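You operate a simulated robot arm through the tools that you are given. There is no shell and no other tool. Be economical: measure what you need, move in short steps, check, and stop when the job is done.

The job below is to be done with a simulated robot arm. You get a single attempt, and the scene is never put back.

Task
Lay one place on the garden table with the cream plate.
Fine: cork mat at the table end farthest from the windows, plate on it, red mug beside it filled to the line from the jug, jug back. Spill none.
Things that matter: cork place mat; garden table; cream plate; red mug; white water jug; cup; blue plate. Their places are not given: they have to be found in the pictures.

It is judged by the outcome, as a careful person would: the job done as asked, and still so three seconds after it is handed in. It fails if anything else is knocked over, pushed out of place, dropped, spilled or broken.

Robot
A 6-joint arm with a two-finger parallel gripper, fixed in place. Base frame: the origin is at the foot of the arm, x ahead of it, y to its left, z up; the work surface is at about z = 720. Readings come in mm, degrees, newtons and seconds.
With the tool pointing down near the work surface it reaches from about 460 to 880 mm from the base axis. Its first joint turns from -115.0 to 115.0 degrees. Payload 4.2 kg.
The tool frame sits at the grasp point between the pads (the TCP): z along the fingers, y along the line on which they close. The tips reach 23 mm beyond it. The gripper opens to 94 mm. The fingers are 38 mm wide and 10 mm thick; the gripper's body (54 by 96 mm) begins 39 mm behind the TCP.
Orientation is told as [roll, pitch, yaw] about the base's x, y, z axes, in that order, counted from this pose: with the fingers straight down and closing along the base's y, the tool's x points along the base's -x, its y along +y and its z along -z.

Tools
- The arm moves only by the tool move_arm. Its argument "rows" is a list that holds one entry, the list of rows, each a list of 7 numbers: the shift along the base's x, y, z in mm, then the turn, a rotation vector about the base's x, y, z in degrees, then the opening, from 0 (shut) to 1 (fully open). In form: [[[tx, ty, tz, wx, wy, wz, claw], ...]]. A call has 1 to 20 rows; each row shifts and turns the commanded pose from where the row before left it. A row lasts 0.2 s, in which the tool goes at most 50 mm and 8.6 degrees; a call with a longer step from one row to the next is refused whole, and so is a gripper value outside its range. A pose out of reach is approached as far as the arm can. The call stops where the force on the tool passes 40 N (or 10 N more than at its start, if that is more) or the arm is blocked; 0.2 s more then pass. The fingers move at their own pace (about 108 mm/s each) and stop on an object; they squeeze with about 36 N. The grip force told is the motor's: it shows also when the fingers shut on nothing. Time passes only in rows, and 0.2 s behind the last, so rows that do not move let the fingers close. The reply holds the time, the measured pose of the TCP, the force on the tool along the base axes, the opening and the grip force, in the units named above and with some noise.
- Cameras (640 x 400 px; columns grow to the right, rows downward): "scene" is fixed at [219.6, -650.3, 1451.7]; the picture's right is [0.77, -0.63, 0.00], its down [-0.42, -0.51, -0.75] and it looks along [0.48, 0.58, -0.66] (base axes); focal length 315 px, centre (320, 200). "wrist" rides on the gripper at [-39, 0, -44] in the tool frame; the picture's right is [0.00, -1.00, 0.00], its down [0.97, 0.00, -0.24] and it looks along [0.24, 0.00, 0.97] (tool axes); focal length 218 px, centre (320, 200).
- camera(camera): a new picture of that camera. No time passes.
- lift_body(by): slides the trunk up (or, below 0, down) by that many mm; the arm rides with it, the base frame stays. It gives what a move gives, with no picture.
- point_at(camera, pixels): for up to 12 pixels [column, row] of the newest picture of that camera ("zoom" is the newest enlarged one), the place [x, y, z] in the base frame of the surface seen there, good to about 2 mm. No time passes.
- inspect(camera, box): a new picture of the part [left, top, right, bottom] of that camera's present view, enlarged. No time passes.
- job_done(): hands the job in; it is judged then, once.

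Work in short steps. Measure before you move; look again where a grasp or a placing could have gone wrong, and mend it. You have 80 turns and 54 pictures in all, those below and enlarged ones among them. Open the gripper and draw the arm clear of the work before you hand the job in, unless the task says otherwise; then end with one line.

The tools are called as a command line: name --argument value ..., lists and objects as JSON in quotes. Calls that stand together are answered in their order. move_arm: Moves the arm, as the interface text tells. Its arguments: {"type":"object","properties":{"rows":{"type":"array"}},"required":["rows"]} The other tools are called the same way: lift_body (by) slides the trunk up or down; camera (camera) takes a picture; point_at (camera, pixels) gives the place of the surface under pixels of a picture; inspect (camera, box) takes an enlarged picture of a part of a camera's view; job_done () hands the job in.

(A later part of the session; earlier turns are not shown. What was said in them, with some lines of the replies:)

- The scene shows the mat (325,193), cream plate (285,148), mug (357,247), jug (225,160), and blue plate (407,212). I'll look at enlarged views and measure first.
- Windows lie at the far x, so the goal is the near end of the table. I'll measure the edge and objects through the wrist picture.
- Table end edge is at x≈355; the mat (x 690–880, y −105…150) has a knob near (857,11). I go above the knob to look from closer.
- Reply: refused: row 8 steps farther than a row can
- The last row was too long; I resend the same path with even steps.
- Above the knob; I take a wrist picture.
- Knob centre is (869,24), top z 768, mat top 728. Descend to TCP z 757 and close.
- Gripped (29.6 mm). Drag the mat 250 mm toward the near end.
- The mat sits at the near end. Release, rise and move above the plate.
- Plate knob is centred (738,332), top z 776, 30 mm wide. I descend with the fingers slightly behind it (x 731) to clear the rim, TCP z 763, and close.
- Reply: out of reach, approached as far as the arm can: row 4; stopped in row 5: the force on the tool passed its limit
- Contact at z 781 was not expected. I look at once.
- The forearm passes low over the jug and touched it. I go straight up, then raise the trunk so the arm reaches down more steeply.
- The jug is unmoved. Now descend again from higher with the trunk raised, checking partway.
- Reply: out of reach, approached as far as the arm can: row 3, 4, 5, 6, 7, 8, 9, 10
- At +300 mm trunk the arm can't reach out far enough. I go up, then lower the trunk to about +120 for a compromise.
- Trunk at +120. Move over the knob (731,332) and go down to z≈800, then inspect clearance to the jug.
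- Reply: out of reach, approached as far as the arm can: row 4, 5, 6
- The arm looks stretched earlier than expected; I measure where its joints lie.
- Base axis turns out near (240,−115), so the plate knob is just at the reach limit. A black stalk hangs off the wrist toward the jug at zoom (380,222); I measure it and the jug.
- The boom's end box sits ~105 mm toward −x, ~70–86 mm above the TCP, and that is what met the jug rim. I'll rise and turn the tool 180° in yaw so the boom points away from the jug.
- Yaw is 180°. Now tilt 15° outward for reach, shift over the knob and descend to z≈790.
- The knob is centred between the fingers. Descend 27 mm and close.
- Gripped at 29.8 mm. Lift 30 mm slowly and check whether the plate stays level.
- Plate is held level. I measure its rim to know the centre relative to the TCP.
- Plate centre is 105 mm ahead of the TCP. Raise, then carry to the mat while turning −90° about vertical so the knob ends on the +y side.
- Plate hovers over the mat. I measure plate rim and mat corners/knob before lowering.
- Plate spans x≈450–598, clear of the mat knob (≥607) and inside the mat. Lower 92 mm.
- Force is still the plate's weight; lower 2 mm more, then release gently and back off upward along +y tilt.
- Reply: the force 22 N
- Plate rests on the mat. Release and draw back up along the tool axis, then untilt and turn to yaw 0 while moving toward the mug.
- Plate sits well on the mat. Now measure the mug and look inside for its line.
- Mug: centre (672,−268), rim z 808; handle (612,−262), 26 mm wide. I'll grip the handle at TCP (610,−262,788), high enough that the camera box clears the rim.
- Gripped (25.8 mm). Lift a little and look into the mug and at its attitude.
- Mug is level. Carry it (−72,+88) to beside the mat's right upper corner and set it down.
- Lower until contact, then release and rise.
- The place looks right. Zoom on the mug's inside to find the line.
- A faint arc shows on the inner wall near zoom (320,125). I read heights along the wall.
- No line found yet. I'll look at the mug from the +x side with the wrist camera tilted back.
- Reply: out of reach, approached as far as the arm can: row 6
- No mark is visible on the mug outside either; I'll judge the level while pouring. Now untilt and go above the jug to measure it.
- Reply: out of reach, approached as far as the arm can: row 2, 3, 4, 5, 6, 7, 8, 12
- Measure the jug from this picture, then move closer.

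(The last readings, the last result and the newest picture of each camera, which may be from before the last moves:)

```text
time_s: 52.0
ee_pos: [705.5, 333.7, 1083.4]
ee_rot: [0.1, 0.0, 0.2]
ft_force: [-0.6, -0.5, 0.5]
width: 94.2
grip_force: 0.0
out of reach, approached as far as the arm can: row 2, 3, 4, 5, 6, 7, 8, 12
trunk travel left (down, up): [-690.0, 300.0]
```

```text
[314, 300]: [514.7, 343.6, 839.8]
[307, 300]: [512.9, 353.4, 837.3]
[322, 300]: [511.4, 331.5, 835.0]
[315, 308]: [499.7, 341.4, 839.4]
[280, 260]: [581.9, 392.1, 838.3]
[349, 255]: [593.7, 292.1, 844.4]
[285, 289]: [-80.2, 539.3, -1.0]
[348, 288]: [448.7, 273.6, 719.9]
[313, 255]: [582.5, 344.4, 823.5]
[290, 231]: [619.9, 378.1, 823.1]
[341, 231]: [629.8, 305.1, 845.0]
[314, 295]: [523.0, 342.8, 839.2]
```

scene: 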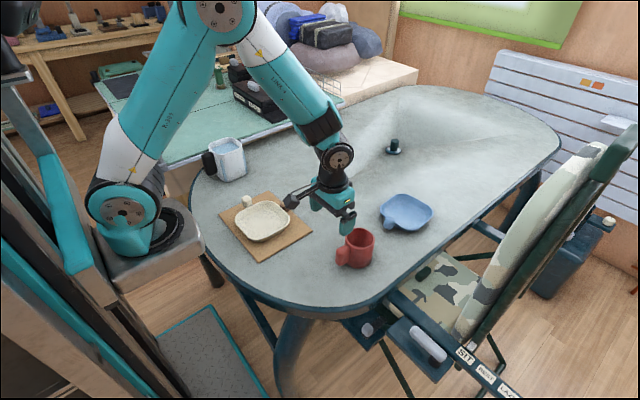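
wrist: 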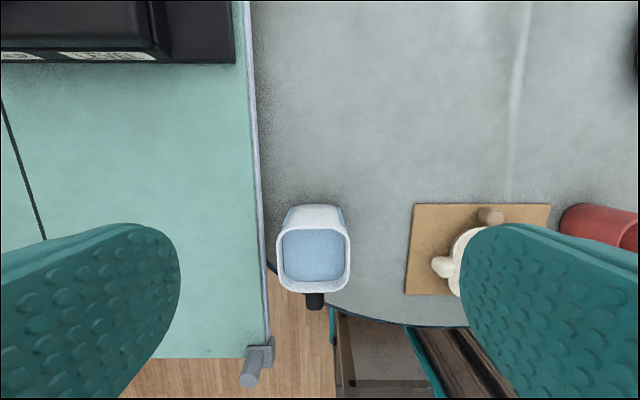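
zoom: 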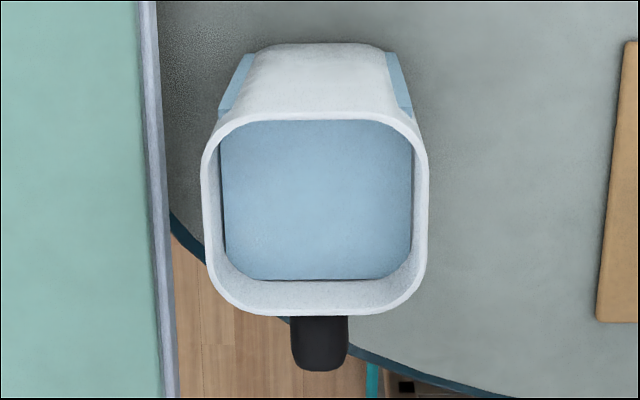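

Jug: rim centre ≈(584,343), rim z 845, water z 823; handle centre (511,343), 25 mm wide, top 840. I approach the handle with the tool tilted 30° outward so the camera box clears the rim.

move_arm --rows '[[[-33, 1.1, -22, 0, -7.5, 0, 1], [-33, 1.1, -22, 0, -7.5, 0, 1], [-33, 1.1, -22, 0, -7.5, 0, 1], [-33, 1.1, -22, 0, -7.5, 0, 1], [-33, 1.1, -22, 0, 0, 0, 1], [-33, 1.1, -22, 0, 0, 0, 1], [-33, 1.1, -22, 0, 0, 0, 1], [-33, 1.1, -22, 0, 0, 0, 1]]]'

camera --camera "wrist"

```text
time_s: 53.8
ee_pos: [465.3, 328.4, 904.6]
ee_rot: [0.0, -30.1, -3.2]
ft_force: [0.1, -0.5, -0.2]
width: 93.9
grip_force: 0.0
trunk travel left (down, up): [-690.0, 300.0]
```

```text
18 pictures are left
```

wrist: 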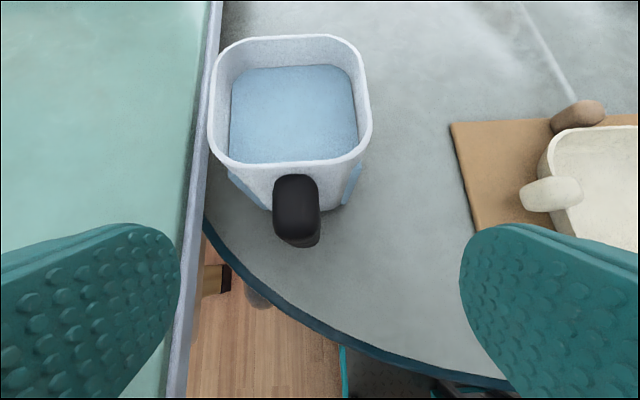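

point_at --camera "wrist" --pixels '[[296, 188], [275, 210], [318, 210], [297, 230], [300, 243], [213, 130], [368, 130], [230, 160], [350, 160], [290, 38], [295, 165]]'

```text
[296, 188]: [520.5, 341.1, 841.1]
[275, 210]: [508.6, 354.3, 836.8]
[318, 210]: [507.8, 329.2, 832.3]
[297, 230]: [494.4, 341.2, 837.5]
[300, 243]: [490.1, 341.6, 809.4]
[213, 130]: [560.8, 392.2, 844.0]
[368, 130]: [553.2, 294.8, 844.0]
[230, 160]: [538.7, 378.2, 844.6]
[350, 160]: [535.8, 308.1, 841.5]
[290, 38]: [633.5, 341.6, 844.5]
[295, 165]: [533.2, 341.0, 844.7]
```

Handle spans x 490–530 at y 341.5. Align (yaw +3.2°), advance along the tool axis to (500,341.5,805) and close.

move_arm --rows '[[[-23, 13, 0, 0, 0, 3.2, 0.8], [17, 0, -30, 0, 0, 0, 0.7], [17, 0, -30, 0, 0, 0, 0.7], [14, 0, -24, 0, 0, 0, 0.7], [9.5, 0, -16, 0, 0, 0, 0.7], [0, 0, 0, 0, 0, 0, 0.7]]]'

inspect --camera "scene" --box '[170, 90, 290, 190]'

```text
time_s: 55.2
ee_pos: [474.6, 354.3, 805.7]
ee_rot: [0.1, -29.9, 3.3]
ft_force: [-0.5, 0.0, 0.1]
width: 65.7
grip_force: 0.1
trunk travel left (down, up): [-690.0, 300.0]
```

```text
4.00 times, centred on (230, 140) of scene
```

zoom: 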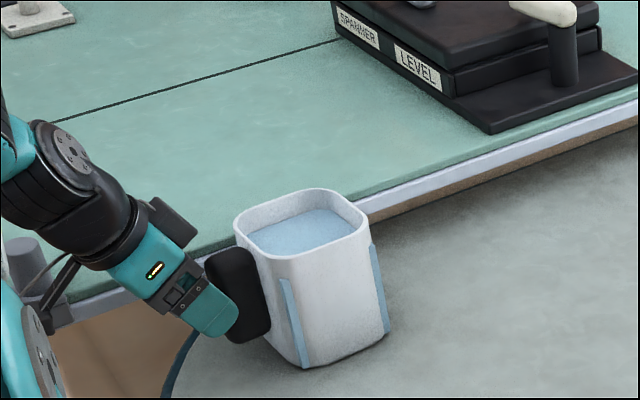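

The previous reading had lagged; I'm now 25 mm short and 13 mm off. Correct, settle, and close.

move_arm --rows '[[[0, -13, 0, 0, 0, -3.2, 0.7], [13, 0, 0, 0, 0, 0, 0.7], [12.5, 0, 0, 0, 0, 0, 0.7], [0, 0, 0, 0, 0, 0, 0.7], [0, 0, 0, 0, 0, 0, 0.7]]]'

camera --camera "wrist"

```text
time_s: 56.4
ee_pos: [501.5, 341.5, 806.8]
ee_rot: [0.0, -29.9, 0.0]
ft_force: [0.2, 1.3, -0.1]
width: 65.9
grip_force: 0.2
trunk travel left (down, up): [-690.0, 300.0]
```

```text
16 pictures are left
```

wrist: 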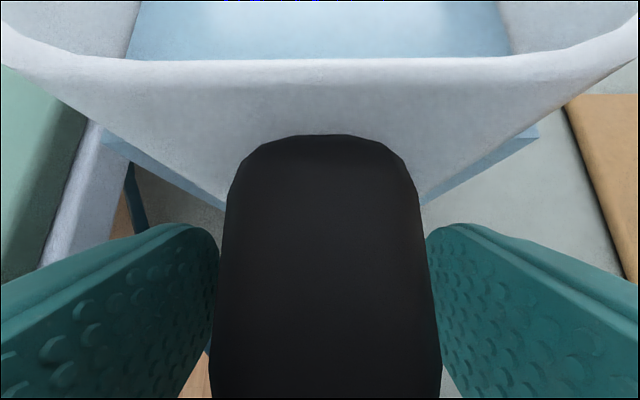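

Centred on the handle. Close, then lift slowly a few centimetres.

move_arm --rows '[[[0, 0, 0, 0, 0, 0, 0], [0, 0, 0, 0, 0, 0, 0], [0, 0, 0, 0, 0, 0, 0], [0, 0, 3, 0, 0, 0, 0], [0, 0, 5, 0, 0, 0, 0], [0, 0, 8, 0, 0, 0, 0], [0, 0, 8, 0, 0, 0, 0], [0, 0, 4, 0, 0, 0, 0], [0, 0, 0, 0, 0, 0, 0]]]'

inspect --camera "scene" --box '[170, 90, 290, 190]'

```text
time_s: 58.4
ee_pos: [501.3, 339.2, 833.6]
ee_rot: [0.1, -29.9, 0.0]
ft_force: [-0.2, 0.0, -7.9]
width: 30.0
grip_force: 36.1
trunk travel left (down, up): [-690.0, 300.0]
```

```text
4.00 times, centred on (230, 140) of scene
```

zoom: 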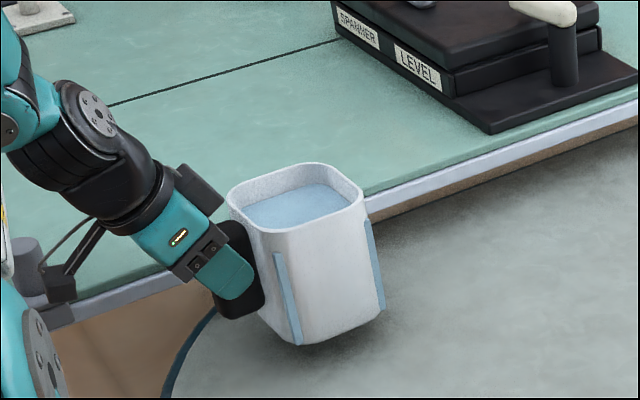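

point_at --camera "zoom" --pixels '[[315, 164], [360, 190], [230, 195], [265, 229], [320, 220], [300, 205], [355, 208]]'

```text
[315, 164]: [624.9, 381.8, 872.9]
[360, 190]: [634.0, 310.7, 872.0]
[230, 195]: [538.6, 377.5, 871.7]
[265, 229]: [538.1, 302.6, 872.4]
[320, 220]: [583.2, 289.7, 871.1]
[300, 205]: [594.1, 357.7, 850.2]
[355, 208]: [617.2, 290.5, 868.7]
```

Jug is level (rim 872), weight ≈8 N. I'll raise it, carry it past the plate while turning −90° so its (front) corner can point at the mug, staying high (bottom ≈864).

move_arm --rows '[[[0, 0, 15, 0, 0, 0, 0], [0, 0, 30, 0, 0, 0, 0], [0, 0, 35, 0, 0, 0, 0], [0, 0, 25, 0, 0, 0, 0], [0, 0, 11, 0, 0, 0, 0], [0, 0, 0, 0, 0, 0, 0]]]'

move_arm --rows '[[[6.1, -14.1, 0, 0, 0, -3.46, 0], [12.2, -28.2, 0, 0, 0, -6.92, 0], [12.2, -28.2, 0, 0, 0, -6.92, 0], [12.2, -28.2, 0, 0, 0, -6.92, 0], [12.2, -28.2, 0, 0, 0, -6.92, 0], [12.2, -28.2, 0, 0, 0, -6.92, 0], [12.2, -28.2, 0, 0, 0, -6.92, 0], [12.2, -28.2, 0, 0, 0, -6.92, 0], [12.2, -28.2, 0, 0, 0, -6.92, 0], [12.2, -28.2, 0, 0, 0, -6.92, 0], [12.2, -28.2, 0, 0, 0, -6.92, 0], [12.2, -28.2, 0, 0, 0, -6.92, 0], [12.2, -28.2, 0, 0, 0, -6.92, 0], [6.1, -14.1, 0, 0, 0, -3.46, 0], [0, 0, 0, 0, 0, 0, 0], [0, 0, 0, 0, 0, 0, 0]]]'

inspect --camera "scene" --box '[220, 110, 420, 260]'

```text
time_s: 59.8
ee_pos: [501.8, 341.6, 950.2]
ee_rot: [0.1, -29.9, 0.1]
ft_force: [0.0, -0.3, -9.0]
width: 29.9
grip_force: 35.9
trunk travel left (down, up): [-690.0, 300.0]
```

```text
time_s: 63.2
ee_pos: [660.1, -25.7, 949.6]
ee_rot: [0.0, -30.0, -89.9]
ft_force: [0.5, -0.3, -7.9]
width: 30.0
grip_force: 36.1
trunk travel left (down, up): [-690.0, 300.0]
```

```text
2.67 times, centred on (320, 185) of scene
```

zoom: 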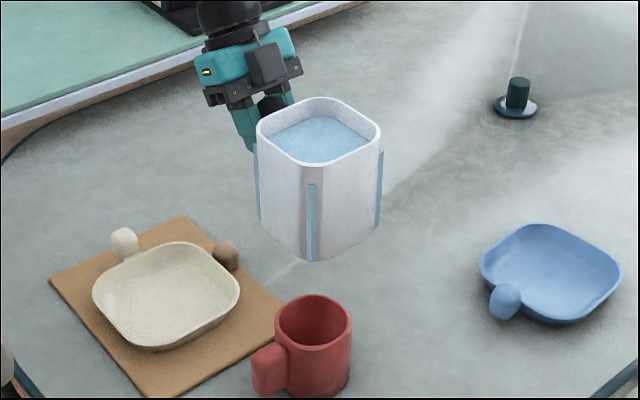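

Jug is upright behind the mug, its corner toward it. Measure the pour corner and the rim.

point_at --camera "zoom" --pixels '[[305, 163], [285, 152], [335, 165], [258, 128], [380, 132], [320, 99], [320, 140], [312, 255], [313, 300], [348, 320], [278, 325]]'

```text
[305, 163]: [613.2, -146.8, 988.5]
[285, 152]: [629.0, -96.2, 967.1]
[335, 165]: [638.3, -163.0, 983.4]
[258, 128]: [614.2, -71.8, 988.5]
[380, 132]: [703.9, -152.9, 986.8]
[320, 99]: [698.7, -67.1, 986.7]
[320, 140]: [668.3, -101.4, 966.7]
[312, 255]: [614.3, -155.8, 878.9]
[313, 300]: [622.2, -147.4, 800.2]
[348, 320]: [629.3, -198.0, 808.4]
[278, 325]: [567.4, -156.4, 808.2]
```

The corner lip is at ≈(616,−154) as computed. Tilt 16° toward the mug slowly (water stays under the rim), then lower so the lip is at z≈890.

move_arm --rows '[[[1, 0, 0, 1.41, -1.41, 0, 0], [1, 0, 0, 2.12, -2.12, 0, 0], [1, -1, 0, 2.83, -2.83, 0, 0], [0, 0, 0, 2.83, -2.83, 0, 0], [0, 0, 0, 2.12, -2.12, 0, 0], [0, 0, -8, 0, 0, 0, 0], [0, 0, -16, 0, 0, 0, 0], [0, 0, -16, 0, 0, 0, 0], [0, 0, -16, 0, 0, 0, 0], [0, 0, -8, 0, 0, 0, 0], [0, 0, 0, 0, 0, 0, 0]]]'

inspect --camera "scene" --box '[260, 140, 400, 250]'

```text
time_s: 65.6
ee_pos: [662.9, -25.6, 886.8]
ee_rot: [12.0, -18.1, -94.8]
ft_force: [4.3, 6.7, 13.1]
width: 30.0
grip_force: 35.6
trunk travel left (down, up): [-690.0, 300.0]
```

```text
3.64 times, centred on (330, 195) of scene
```

zoom: 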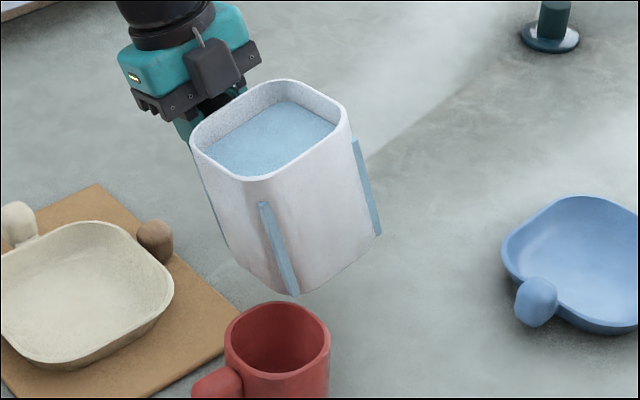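

Force shows +21 N upward: the jug seems to touch the mug's rim. I measure before moving.

point_at --camera "zoom" --pixels '[[245, 180], [225, 175], [270, 178], [193, 145], [348, 120], [290, 82], [265, 205], [293, 290], [262, 275], [320, 285], [270, 160], [285, 303]]'

```text
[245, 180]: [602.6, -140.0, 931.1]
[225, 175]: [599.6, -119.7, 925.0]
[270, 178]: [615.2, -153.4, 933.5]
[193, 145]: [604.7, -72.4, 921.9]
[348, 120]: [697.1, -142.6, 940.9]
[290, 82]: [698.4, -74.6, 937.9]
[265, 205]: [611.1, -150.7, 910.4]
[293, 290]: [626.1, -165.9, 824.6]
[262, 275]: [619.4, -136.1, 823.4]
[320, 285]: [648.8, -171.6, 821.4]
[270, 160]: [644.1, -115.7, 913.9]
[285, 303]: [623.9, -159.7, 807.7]
```

The jug's bottom met the mug and the jug pivoted in the pads (front up ~7°). Lift straight up slowly and look at both.

move_arm --rows '[[[0, 0, 5, 0, 0, 0, 0], [0, 0, 10, 0, 0, 0, 0], [0, 0, 15, 0, 0, 0, 0], [0, 0, 20, 0, 0, 0, 0], [0, 0, 20, 0, 0, 0, 0], [0, 0, 10, 0, 0, 0, 0], [0, 0, 0, 0, 0, 0, 0]]]'

inspect --camera "scene" --box '[260, 130, 400, 260]'

```text
time_s: 67.2
ee_pos: [663.0, -25.9, 966.6]
ee_rot: [11.9, -18.1, -94.8]
ft_force: [0.9, -0.4, -9.0]
width: 29.8
grip_force: 36.3
trunk travel left (down, up): [-690.0, 300.0]
```

```text
3.08 times, centred on (330, 195) of scene
```

zoom: 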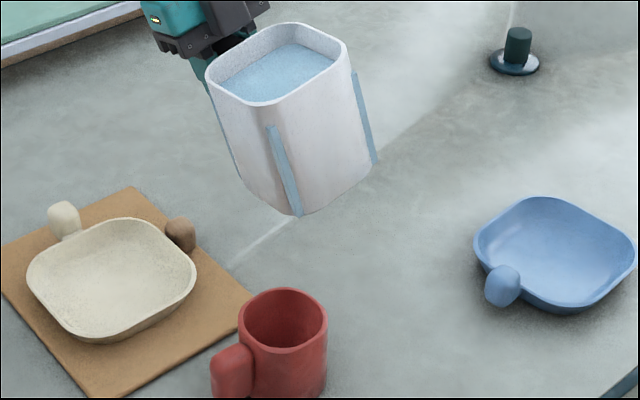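

point_at --camera "zoom" --pixels '[[255, 103], [210, 75], [345, 48], [290, 26], [300, 97], [240, 90], [298, 212], [245, 180], [242, 318], [322, 320], [285, 290], [285, 347]]'

```text
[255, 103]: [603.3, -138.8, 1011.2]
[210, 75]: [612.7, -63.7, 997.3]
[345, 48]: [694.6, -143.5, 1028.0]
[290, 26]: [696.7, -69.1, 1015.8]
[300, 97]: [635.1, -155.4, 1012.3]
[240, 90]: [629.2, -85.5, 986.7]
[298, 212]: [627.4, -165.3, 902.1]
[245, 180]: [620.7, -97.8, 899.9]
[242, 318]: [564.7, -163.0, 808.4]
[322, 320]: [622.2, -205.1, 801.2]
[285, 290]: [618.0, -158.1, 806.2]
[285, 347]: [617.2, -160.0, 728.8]
```

Mug stands, shifted ~10 mm; nothing spilled. I now turn about x by +21° slowly, up high, to bring the jug back to the intended 16° tilt, then re-measure jug and mug.

move_arm --rows '[[[0, 0, 0, 2, 0, 0, 0], [0, 0, 0, 3, 0, 0, 0], [0, 0, 0, 3, 0, 0, 0], [0, 0, 0, 3, 0, 0, 0], [0, 0, 0, 3, 0, 0, 0], [0, 0, 0, 3, 0, 0, 0], [0, 0, 0, 2, 0, 0, 0], [0, 0, 0, 1, 0, 0, 0], [0, 0, 0, 0, 0, 0, 0], [0, 0, 0, 0, 0, 0, 0]]]'

inspect --camera "scene" --box '[290, 125, 390, 265]'

```text
time_s: 69.4
ee_pos: [661.2, -26.4, 965.4]
ee_rot: [10.2, 1.8, -94.6]
ft_force: [-0.6, -0.1, -8.6]
width: 30.0
grip_force: 36.0
trunk travel left (down, up): [-690.0, 300.0]
```

```text
2.86 times, centred on (340, 195) of scene
```

zoom: 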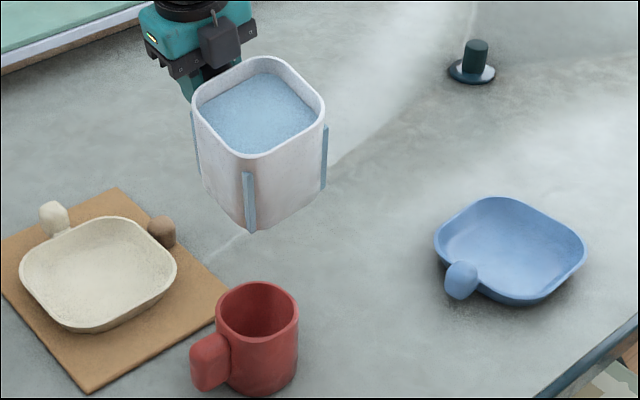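

point_at --camera "zoom" --pixels '[[240, 156], [265, 155], [195, 110], [323, 105], [260, 59], [249, 232], [250, 150], [217, 317], [297, 318], [255, 284], [235, 115], [255, 345]]'

```text
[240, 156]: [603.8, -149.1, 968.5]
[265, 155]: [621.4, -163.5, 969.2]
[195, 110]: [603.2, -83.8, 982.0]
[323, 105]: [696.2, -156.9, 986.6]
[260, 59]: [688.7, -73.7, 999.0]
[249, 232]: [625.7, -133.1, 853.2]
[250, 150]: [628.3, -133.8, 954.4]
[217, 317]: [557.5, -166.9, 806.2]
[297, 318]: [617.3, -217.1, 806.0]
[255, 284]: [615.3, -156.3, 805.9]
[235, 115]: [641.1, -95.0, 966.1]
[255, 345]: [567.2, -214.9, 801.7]
```

Jug is tilted 15.3°, lip at ≈(609,−160,967); mug centre now ≈(590,−190). Shift (−5,−16), lower 35 mm (bottom stays above the mug rim), then tilt to about 20°.

move_arm --rows '[[[-2, -8, 0, 0, 0, 0, 0], [-3, -8, 0, 0, 0, 0, 0], [0, 0, -10, 0, 0, 0, 0], [0, 0, -15, 0, 0, 0, 0], [0, 0, -10, 0, 0, 0, 0], [0, 0, 0, 1.06, -1.06, 0, 0], [0, 0, 0, 1.06, -1.06, 0, 0], [0, 0, 0, 1.06, -1.06, 0, 0], [0, 0, 0, 0, 0, 0, 0], [0, 0, 0, 0, 0, 0, 0]]]'

inspect --camera "scene" --box '[290, 145, 390, 265]'

```text
time_s: 71.6
ee_pos: [656.7, -42.6, 931.9]
ee_rot: [13.1, 5.2, -94.4]
ft_force: [-3.3, -1.1, 8.6]
width: 29.9
grip_force: 36.0
trunk travel left (down, up): [-690.0, 300.0]
```

```text
3.33 times, centred on (340, 205) of scene
```

zoom: 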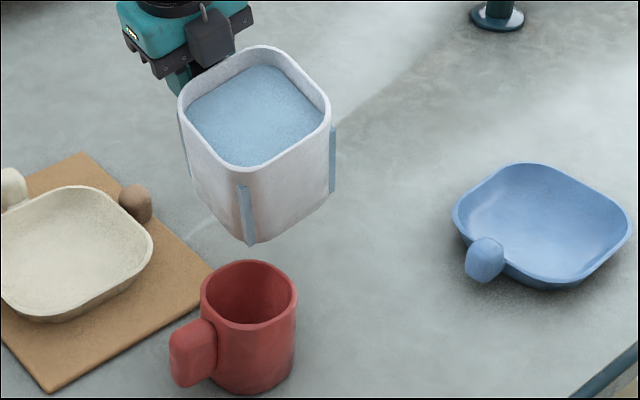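

Force again shows an upward push (+8.6). Measure what's near: jug bottom, mug rim, and gripper/camera box against the jug rim.

point_at --camera "zoom" --pixels '[[250, 243], [235, 235], [285, 232], [230, 165], [260, 163], [182, 105], [325, 110], [250, 48], [210, 62], [250, 262], [202, 300], [296, 300]]'

inspect --camera "scene" --box '[240, 40, 400, 240]'

```text
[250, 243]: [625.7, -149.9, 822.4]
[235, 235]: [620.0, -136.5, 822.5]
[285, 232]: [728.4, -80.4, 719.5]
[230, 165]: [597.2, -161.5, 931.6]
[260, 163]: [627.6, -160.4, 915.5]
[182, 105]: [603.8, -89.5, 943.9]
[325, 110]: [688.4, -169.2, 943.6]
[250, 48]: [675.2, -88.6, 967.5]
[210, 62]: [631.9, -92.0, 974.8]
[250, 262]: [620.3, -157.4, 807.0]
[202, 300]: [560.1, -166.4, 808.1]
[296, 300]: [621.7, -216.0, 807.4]
```

```text
2.00 times, centred on (320, 140) of scene
```

zoom: 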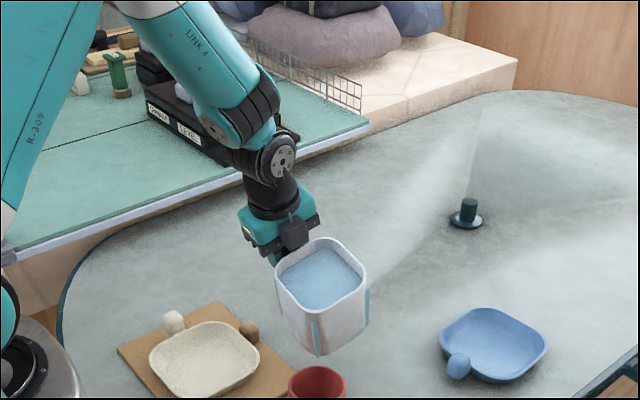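

The jug's bottom corner (with its strip) just rests at the mug's far rim (620,−157,807). Raise 16 mm to free it and check the force.

move_arm --rows '[[[0, 0, 5, 0, 0, 0, 0], [0, 0, 11, 0, 0, 0, 0], [0, 0, 0, 0, 0, 0, 0]]]'

```text
time_s: 72.4
ee_pos: [659.3, -42.0, 946.4]
ee_rot: [13.2, 5.1, -94.4]
ft_force: [-0.2, -0.5, -8.7]
width: 29.8
grip_force: 36.0
trunk travel left (down, up): [-690.0, 300.0]
```

Free again (−8.7 N). Tilt on in place by 4°, hold, and watch the weight and mug.

move_arm --rows '[[[0, 0, 1, 0.71, -0.71, 0, 0], [0, 0, 1, 0.71, -0.71, 0, 0], [0, 0, 1, 0.71, -0.71, 0, 0], [0, 0, 1, 0.71, -0.71, 0, 0], [0, 0, 0, 0, 0, 0, 0], [0, 0, 0, 0, 0, 0, 0]]]'

inspect --camera "scene" --box '[290, 140, 390, 265]'

```text
time_s: 73.8
ee_pos: [657.1, -41.6, 952.5]
ee_rot: [15.9, 8.3, -94.1]
ft_force: [-0.1, -0.1, -8.9]
width: 30.0
grip_force: 35.8
trunk travel left (down, up): [-690.0, 300.0]
```

```text
3.20 times, centred on (340, 202) of scene
```

zoom: 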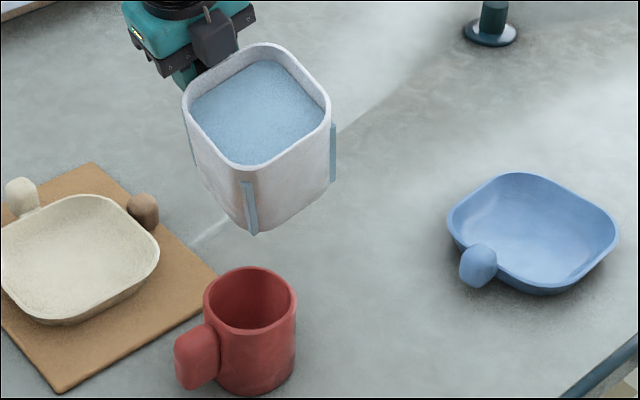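

No flow yet; water is near the lip. Measure lip, bottom corner and mug.

point_at --camera "zoom" --pixels '[[243, 166], [230, 161], [262, 164], [186, 105], [328, 112], [262, 45], [245, 158], [250, 100], [254, 234], [250, 268], [205, 305], [296, 305]]'

```text
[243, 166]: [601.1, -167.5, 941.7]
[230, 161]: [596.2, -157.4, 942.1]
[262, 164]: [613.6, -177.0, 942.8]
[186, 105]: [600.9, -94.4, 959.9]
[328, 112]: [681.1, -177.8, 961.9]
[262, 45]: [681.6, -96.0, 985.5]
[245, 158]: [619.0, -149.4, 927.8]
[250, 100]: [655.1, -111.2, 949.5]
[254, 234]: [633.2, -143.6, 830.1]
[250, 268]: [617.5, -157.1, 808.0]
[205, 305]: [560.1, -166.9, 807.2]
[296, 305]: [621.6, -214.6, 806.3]
```

Lip is at (601,−168,942), offset ~9 mm sideways of the mug's centre line. Shift (+6,−6), lower 20 mm, and tilt 4° more.

move_arm --rows '[[[3, -3, 0, 0, 0, 0, 0], [3, -3, -6, 0, 0, 0, 0], [0, 0, -8, 0.71, -0.71, 0, 0], [0, 0, -4, 0.71, -0.71, 0, 0], [0, 0, 1, 0.71, -0.71, 0, 0], [0, 0, 1, 0.71, -0.71, 0, 0], [0, 0, 0, 0, 0, 0, 0], [0, 0, 0, 0, 0, 0, 0]]]'

inspect --camera "scene" --box '[290, 145, 370, 265]'

```text
time_s: 75.6
ee_pos: [663.3, -49.7, 934.4]
ee_rot: [18.5, 11.3, -93.5]
ft_force: [0.1, 0.5, -7.6]
width: 29.6
grip_force: 36.0
trunk travel left (down, up): [-690.0, 300.0]
```

```text
3.33 times, centred on (330, 205) of scene
```

zoom: 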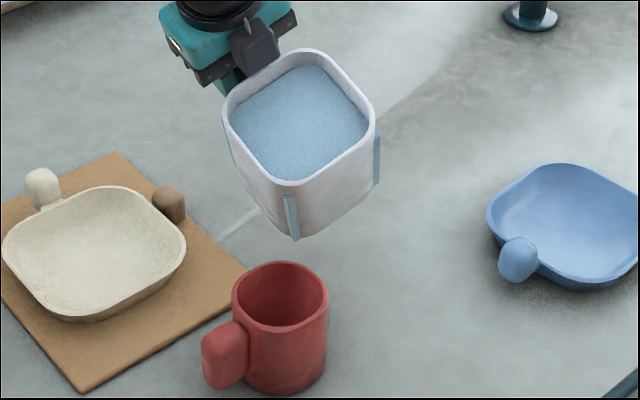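

Still dry in the mug at ~27.6°. Tilt 3° more and watch the weight.

move_arm --rows '[[[0, 0, 1, 0.71, -0.71, 0, 0], [0, 0, 1, 0.71, -0.71, 0, 0], [0, 0, 1, 0.71, -0.71, 0, 0], [0, 0, 0, 0, 0, 0, 0], [0, 0, 0, 0, 0, 0, 0]]]'

inspect --camera "scene" --box '[290, 145, 370, 265]'

```text
time_s: 76.8
ee_pos: [664.3, -47.1, 937.7]
ee_rot: [20.5, 13.5, -93.2]
ft_force: [0.5, 0.1, -8.6]
width: 30.2
grip_force: 36.0
trunk travel left (down, up): [-690.0, 300.0]
```

```text
3.33 times, centred on (330, 205) of scene
```

zoom: 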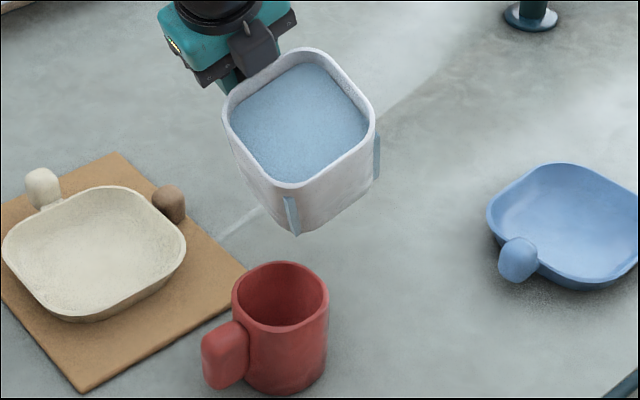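

point_at --camera "zoom" --pixels '[[290, 187], [275, 182], [312, 184], [228, 110], [372, 112], [310, 52], [292, 178], [300, 90], [297, 234], [278, 262], [233, 300], [327, 300]]'

```text
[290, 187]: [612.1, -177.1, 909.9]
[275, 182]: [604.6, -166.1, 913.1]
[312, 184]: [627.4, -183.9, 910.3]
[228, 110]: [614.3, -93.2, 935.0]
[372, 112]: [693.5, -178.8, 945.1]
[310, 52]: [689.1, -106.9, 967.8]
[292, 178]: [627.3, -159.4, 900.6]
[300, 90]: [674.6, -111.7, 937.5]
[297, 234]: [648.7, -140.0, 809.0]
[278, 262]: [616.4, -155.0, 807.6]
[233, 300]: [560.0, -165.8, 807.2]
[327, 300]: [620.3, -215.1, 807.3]
```

Lip well placed over the mug (22 mm inside the near rim), tilt ≈30°, no flow yet. Continue 4° in small rows.

move_arm --rows '[[[-0.4, -0.4, 1.2, 0.71, -0.71, 0, 0], [-0.4, -0.4, 1.2, 0.71, -0.71, 0, 0], [-0.4, -0.4, 1.2, 0.71, -0.71, 0, 0], [-0.4, -0.4, 1.2, 0.71, -0.71, 0, 0], [0, 0, 0, 0, 0, 0, 0]]]'

point_at --camera "scene" --pixels '[[328, 234], [324, 232]]'

```text
time_s: 78.0
ee_pos: [661.7, -50.7, 943.2]
ee_rot: [23.2, 16.6, -92.5]
ft_force: [-0.4, 0.7, -8.8]
width: 29.6
grip_force: 36.1
trunk travel left (down, up): [-690.0, 300.0]
```

```text
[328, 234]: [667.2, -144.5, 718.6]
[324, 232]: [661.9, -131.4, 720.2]
```

Weight unchanged (−8.8 N), so no flow at ~34°. Another 4°.

move_arm --rows '[[[-0.4, -0.4, 1.2, 0.71, -0.71, 0, 0], [-0.4, -0.4, 1.2, 0.71, -0.71, 0, 0], [-0.4, -0.4, 1.2, 0.71, -0.71, 0, 0], [-0.4, -0.4, 1.2, 0.71, -0.71, 0, 0], [0, 0, 0, 0, 0, 0, 0]]]'

inspect --camera "scene" --box '[290, 145, 370, 265]'

```text
time_s: 79.2
ee_pos: [660.5, -51.0, 947.2]
ee_rot: [26.2, 19.4, -91.5]
ft_force: [-0.6, -0.5, -8.7]
width: 30.1
grip_force: 36.0
trunk travel left (down, up): [-690.0, 300.0]
```

```text
3.33 times, centred on (330, 205) of scene
```

zoom: 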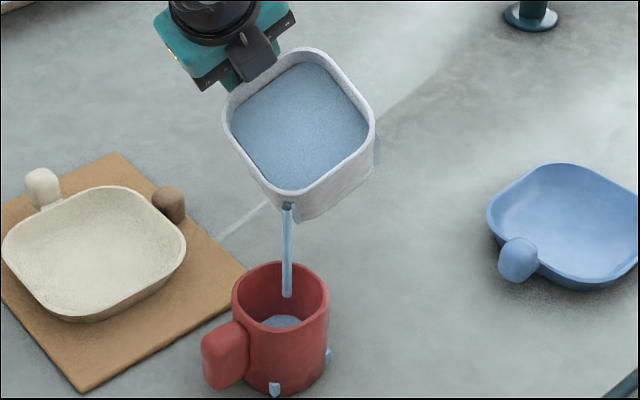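

Flow has begun as a thin stream landing inside the mug. Blue patches show at the mug's outer foot at (273,388),(330,355); I check where they and the water level are.

point_at --camera "zoom" --pixels '[[273, 388], [330, 355], [274, 383], [330, 350], [283, 320], [288, 285], [289, 215], [290, 195], [255, 308], [330, 362]]'

```text
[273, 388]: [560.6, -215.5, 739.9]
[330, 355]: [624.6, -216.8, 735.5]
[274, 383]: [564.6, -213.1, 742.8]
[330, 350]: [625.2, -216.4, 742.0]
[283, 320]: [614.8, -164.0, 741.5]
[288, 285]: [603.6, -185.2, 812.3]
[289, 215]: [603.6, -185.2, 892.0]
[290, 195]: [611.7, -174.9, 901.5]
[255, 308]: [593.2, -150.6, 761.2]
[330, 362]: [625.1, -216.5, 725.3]
```

The patches are only corners of the drawn water block (same z as the level, 741.5, floor 725): no spill. The stream lands centrally. Hold this tilt 1 s and re-measure.

move_arm --rows '[[[0, 0, 0, 0, 0, 0, 0], [0, 0, 0, 0, 0, 0, 0], [0, 0, 0, 0, 0, 0, 0], [0, 0, 0, 0, 0, 0, 0]]]'

inspect --camera "scene" --box '[300, 180, 350, 265]'

```text
time_s: 80.2
ee_pos: [659.4, -52.2, 948.2]
ee_rot: [26.2, 19.5, -91.6]
ft_force: [-0.7, 0.1, -8.7]
width: 29.9
grip_force: 35.8
trunk travel left (down, up): [-690.0, 300.0]
```

```text
4.71 times, centred on (325, 222) of scene
```

zoom: 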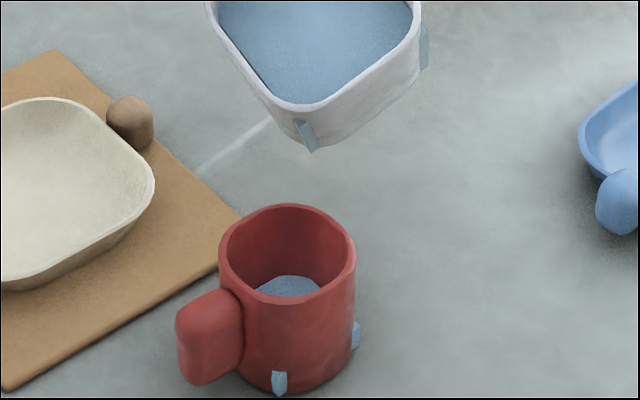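

point_at --camera "zoom" --pixels '[[288, 284], [280, 372], [356, 323], [300, 103], [320, 290], [288, 265]]'

```text
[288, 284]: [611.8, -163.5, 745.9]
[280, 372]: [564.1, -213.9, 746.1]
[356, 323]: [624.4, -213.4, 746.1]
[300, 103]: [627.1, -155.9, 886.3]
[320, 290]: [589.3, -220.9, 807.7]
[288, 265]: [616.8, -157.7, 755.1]
```

Flow stopped by itself: level 746 at ~38°, so tilt sets the amount. Add 8° at 1° per row while keeping the lip over the mug, then hold.

move_arm --rows '[[[-0.6, -0.6, 1, 0.71, -0.71, 0, 0], [-0.6, -0.6, 1, 0.71, -0.71, 0, 0], [-0.6, -0.6, 1, 0.71, -0.71, 0, 0], [-0.6, -0.6, 1, 0.71, -0.71, 0, 0], [0, 0, 0, 0, 0, 0, 0], [-0.6, -0.6, 1, 0.71, -0.71, 0, 0], [-0.6, -0.6, 1, 0.71, -0.71, 0, 0], [-0.6, -0.6, 1, 0.71, -0.71, 0, 0], [0, 0, 0, 0, 0, 0, 0], [0, 0, 0, 0, 0, 0, 0], [0, 0, 0, 0, 0, 0, 0], [0, 0, 0, 0, 0, 0, 0]]]'

inspect --camera "scene" --box '[300, 180, 350, 265]'

```text
time_s: 82.8
ee_pos: [656.5, -55.9, 954.3]
ee_rot: [31.5, 24.5, -89.6]
ft_force: [-0.1, 0.2, -7.8]
width: 29.8
grip_force: 36.0
trunk travel left (down, up): [-690.0, 300.0]
```

```text
4.71 times, centred on (325, 222) of scene
```

zoom: 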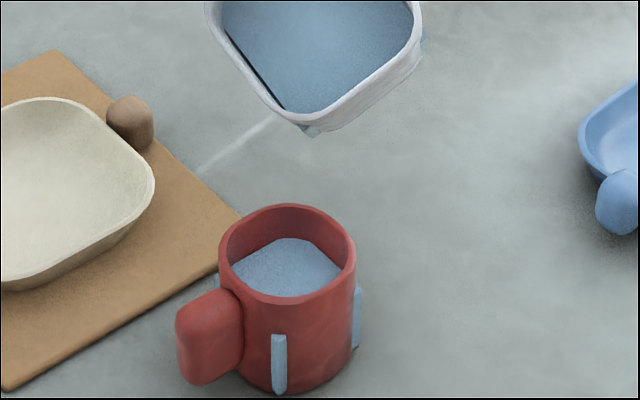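

point_at --camera "zoom" --pixels '[[288, 260], [279, 337], [357, 290], [305, 120], [320, 128], [290, 230], [330, 275]]'

```text
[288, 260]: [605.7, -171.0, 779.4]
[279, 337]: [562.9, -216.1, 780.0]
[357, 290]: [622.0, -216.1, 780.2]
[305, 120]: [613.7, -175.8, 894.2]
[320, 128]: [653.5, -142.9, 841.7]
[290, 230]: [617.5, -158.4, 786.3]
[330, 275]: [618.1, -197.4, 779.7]
```

Level is 779.7 (rim 808). I take a tight view of the mug to look once more for the line.

inspect --camera "scene" --box '[312, 218, 342, 248]'

```text
13.33 times, centred on (327, 233) of scene
```

zoom: 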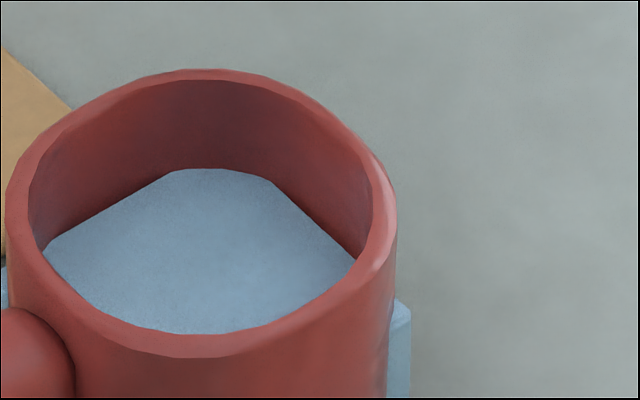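

No mark is visible anywhere, so I fill to a sensible three-quarter level (z≈787): 1.5° more, hold until it stops, then tilt back.

move_arm --rows '[[[-0.4, -0.4, 1, 0.53, -0.53, 0, 0], [-0.4, -0.4, 1, 0.53, -0.53, 0, 0], [0, 0, 0, 0, 0, 0, 0], [0, 0, 0, 0, 0, 0, 0], [0, 0, 0, 0, 0, 0, 0], [0, 0, 0, 0, 0, 0, 0], [0, 0, 0, 0, 0, 0, 0]]]'

move_arm --rows '[[[0, 0, 2, -1.41, 1.41, 0, 0], [0, 0, 4, -2.83, 2.83, 0, 0], [0, 0, 6, -2.83, 2.83, 0, 0], [0, 0, 8, -2.83, 2.83, 0, 0], [0, 0, 8, -2.83, 2.83, 0, 0], [0, 0, 8, -2.83, 2.83, 0, 0], [2, 2, 8, -2.83, 2.83, 0, 0], [3, 3, 6, -2.83, 2.83, 0, 0], [3, 3, 0, -2.83, 2.83, 0, 0], [3, 3, 0, -2.83, 2.83, 0, 0], [3, 3, 0, -2.83, 2.83, 0, 0], [3, 3, 0, -2.83, 2.83, 0, 0], [3, 3, 0, -1.41, 1.41, 0, 0], [0, 0, 0, 0, 0, 0, 0]]]'

```text
time_s: 84.4
ee_pos: [656.5, -56.5, 957.0]
ee_rot: [32.6, 25.5, -89.0]
ft_force: [-0.1, 0.3, -8.2]
width: 29.9
grip_force: 36.4
trunk travel left (down, up): [-690.0, 300.0]
```

```text
time_s: 87.4
ee_pos: [675.8, -36.1, 1007.6]
ee_rot: [-0.2, -10.3, -93.8]
ft_force: [-0.4, -0.8, -9.0]
width: 29.8
grip_force: 36.1
trunk travel left (down, up): [-690.0, 300.0]
```

Tilted back. One picture to measure the jug's level and yaw, and the mug level.

inspect --camera "scene" --box '[285, 100, 405, 255]'

```text
2.58 times, centred on (345, 178) of scene
```

zoom: 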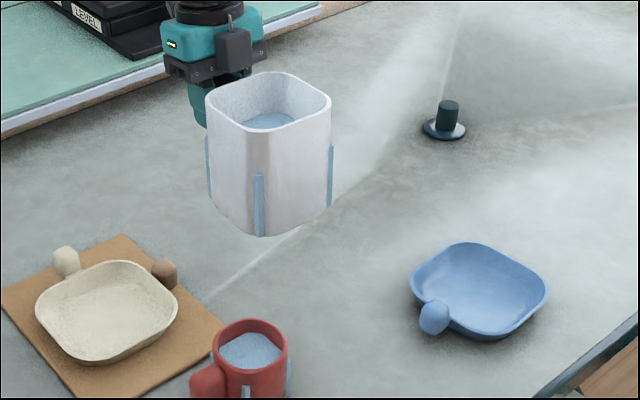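

point_at --camera "zoom" --pixels '[[255, 130], [222, 113], [240, 127], [305, 119], [280, 128], [207, 95], [329, 100], [285, 73], [250, 74], [312, 84], [250, 350], [259, 232]]'

```text
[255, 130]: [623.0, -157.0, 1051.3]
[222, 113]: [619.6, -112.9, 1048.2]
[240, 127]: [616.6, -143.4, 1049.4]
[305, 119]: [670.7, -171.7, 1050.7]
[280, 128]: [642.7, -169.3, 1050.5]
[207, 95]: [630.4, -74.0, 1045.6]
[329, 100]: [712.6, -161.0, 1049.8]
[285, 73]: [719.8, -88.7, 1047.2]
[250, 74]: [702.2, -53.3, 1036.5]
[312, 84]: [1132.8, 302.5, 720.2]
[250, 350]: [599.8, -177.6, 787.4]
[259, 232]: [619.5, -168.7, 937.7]
```

Mug level is 787.4, no spill. Jug is ~2.7° front-up and yaw ≈−94°; level it, then carry it back turning +93.8° to above its old place (TCP 500.5, 343.5).

move_arm --rows '[[[0, 0, 0, 1.3, 0, 0, 0], [0, 0, 0, 1.3, 0, 0, 0], [-6.25, 13.6, 0, 0, 0, 3.35, 0], [-12.5, 27.1, 0, 0, 0, 6.7, 0], [-12.5, 27.1, 0, 0, 0, 6.7, 0], [-12.5, 27.1, -5, 0, 0, 6.7, 0], [-12.5, 27.1, -5, 0, 0, 6.7, 0], [-12.5, 27.1, -5, 0, 0, 6.7, 0], [-12.5, 27.1, -5, 0, 0, 6.7, 0], [-12.5, 27.1, -5, 0, 0, 6.7, 0], [-12.5, 27.1, -5, 0, 0, 6.7, 0], [-12.5, 27.1, -5, 0, 0, 6.7, 0], [-12.5, 27.1, -5, 0, 0, 6.7, 0], [-12.5, 27.1, -5, 0, 0, 6.7, 0], [-12.5, 27.1, -5, 0, 0, 6.7, 0], [-12.5, 27.1, 0, 0, 0, 6.7, 0], [-6.25, 13.6, 0, 0, 0, 3.35, 0], [0, 0, 0, 0, 0, 0, 0], [0, 0, 0, 0, 0, 0, 0]]]'

```text
time_s: 91.4
ee_pos: [500.9, 343.7, 956.1]
ee_rot: [-0.3, -7.8, 0.2]
ft_force: [-0.1, 0.2, -8.3]
width: 29.9
grip_force: 36.0
trunk travel left (down, up): [-690.0, 300.0]
```

Above the old spot. Lower to z≈815, then gently to contact.

move_arm --rows '[[[0, 0, -15, 0, 0, 0, 0], [0, 0, -30, 0, 0, 0, 0], [0, 0, -30, 0, 0, 0, 0], [0, 0, -30, 0, 0, 0, 0], [0, 0, -20, 0, 0, 0, 0], [0, 0, -12, 0, 0, 0, 0], [0, 0, -4, 0, 0, 0, 0], [0, 0, 0, 0, 0, 0, 0]]]'

move_arm --rows '[[[0, 0, -2, 0, 0, 0, 0], [0, 0, -2, 0, 0, 0, 0], [0, 0, -1, 0, 0, 0, 0], [0, 0, 0, 0, 0, 0, 0]]]'

```text
time_s: 93.2
ee_pos: [500.7, 343.9, 816.0]
ee_rot: [-0.3, -7.7, 0.1]
ft_force: [0.6, -1.1, -8.9]
width: 30.0
grip_force: 36.0
trunk travel left (down, up): [-690.0, 300.0]
```

```text
time_s: 94.2
ee_pos: [500.3, 344.2, 810.1]
ee_rot: [-0.3, -7.7, 0.1]
ft_force: [-0.3, 0.4, -8.3]
width: 29.9
grip_force: 36.2
trunk travel left (down, up): [-690.0, 300.0]
```

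No contact yet at 810; go on in 1 mm rows.

move_arm --rows '[[[0, 0, -1, 0, 0, 0, 0], [0, 0, -1, 0, 0, 0, 0], [0, 0, -1, 0, 0, 0, 0], [0, 0, 0, 0, 0, 0, 0]]]'

```text
time_s: 95.2
ee_pos: [501.0, 343.6, 807.8]
ee_rot: [-0.3, -7.7, 0.0]
ft_force: [-0.4, -0.2, -4.2]
width: 29.7
grip_force: 35.9
trunk travel left (down, up): [-690.0, 300.0]
5 turns are left
```

Contact has begun (−4.2 N). Lower 1.5 mm, release, and retreat straight up and back.

move_arm --rows '[[[0, 0, -0.8, 0, 0, 0, 0], [0, 0, -0.7, 0, 0, 0, 0], [0, 0, 0, 0, 0, 0, 0], [0, 0, 0, 0, 0, 0, 0.36], [0, 0, 0, 0, 0, 0, 0.55], [0, 0, 0, 0, 0, 0, 0.7], [0, 0, 8, 0, 0, 0, 0.7], [-3, 0, 25, 0, 0, 0, 0.7], [-5, 0, 40, 0, 0, 0, 0.7], [-5, 0, 45, 0, 0, 0, 0.7], [0, 0, 45, 0, 0, 0, 0.7], [0, 0, 45, 0, 0, 0, 0.8], [0, -20, 40, 0, 0, 0, 1], [0, 0, 0, 0, 0, 0, 1]]]'

camera --camera "scene"

```text
time_s: 98.2
ee_pos: [489.0, 322.2, 1055.9]
ee_rot: [-0.3, -7.7, 0.1]
ft_force: [0.2, -0.6, -0.3]
width: 93.9
grip_force: 0.1
trunk travel left (down, up): [-690.0, 300.0]
```

```text
0 pictures are left
4 turns are left
```

scene: 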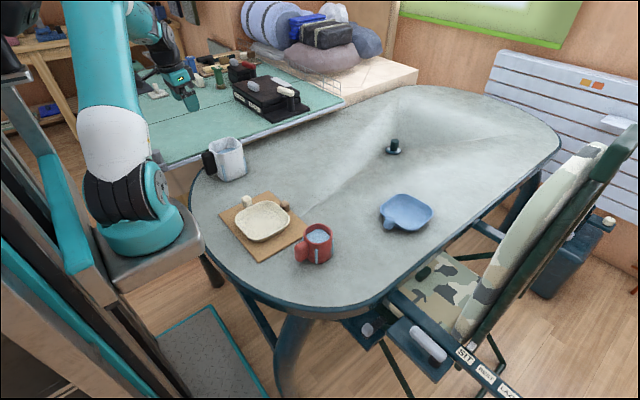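

The mat, plate and filled mug are in place, the jug is back standing at (225,160), and the arm is clear. Handing in.

job_done

```text
The job is handed in.
```

The place is laid: the cork mat is at the table end farthest from the windows with the cream plate on it. The red mug stands beside it, filled about three-quarters because I found no line on it. I saw no spill, though the jug bumped the mug twice (shifting it about 10 mm) and my camera boom touched the jug once. The jug is back in its place.
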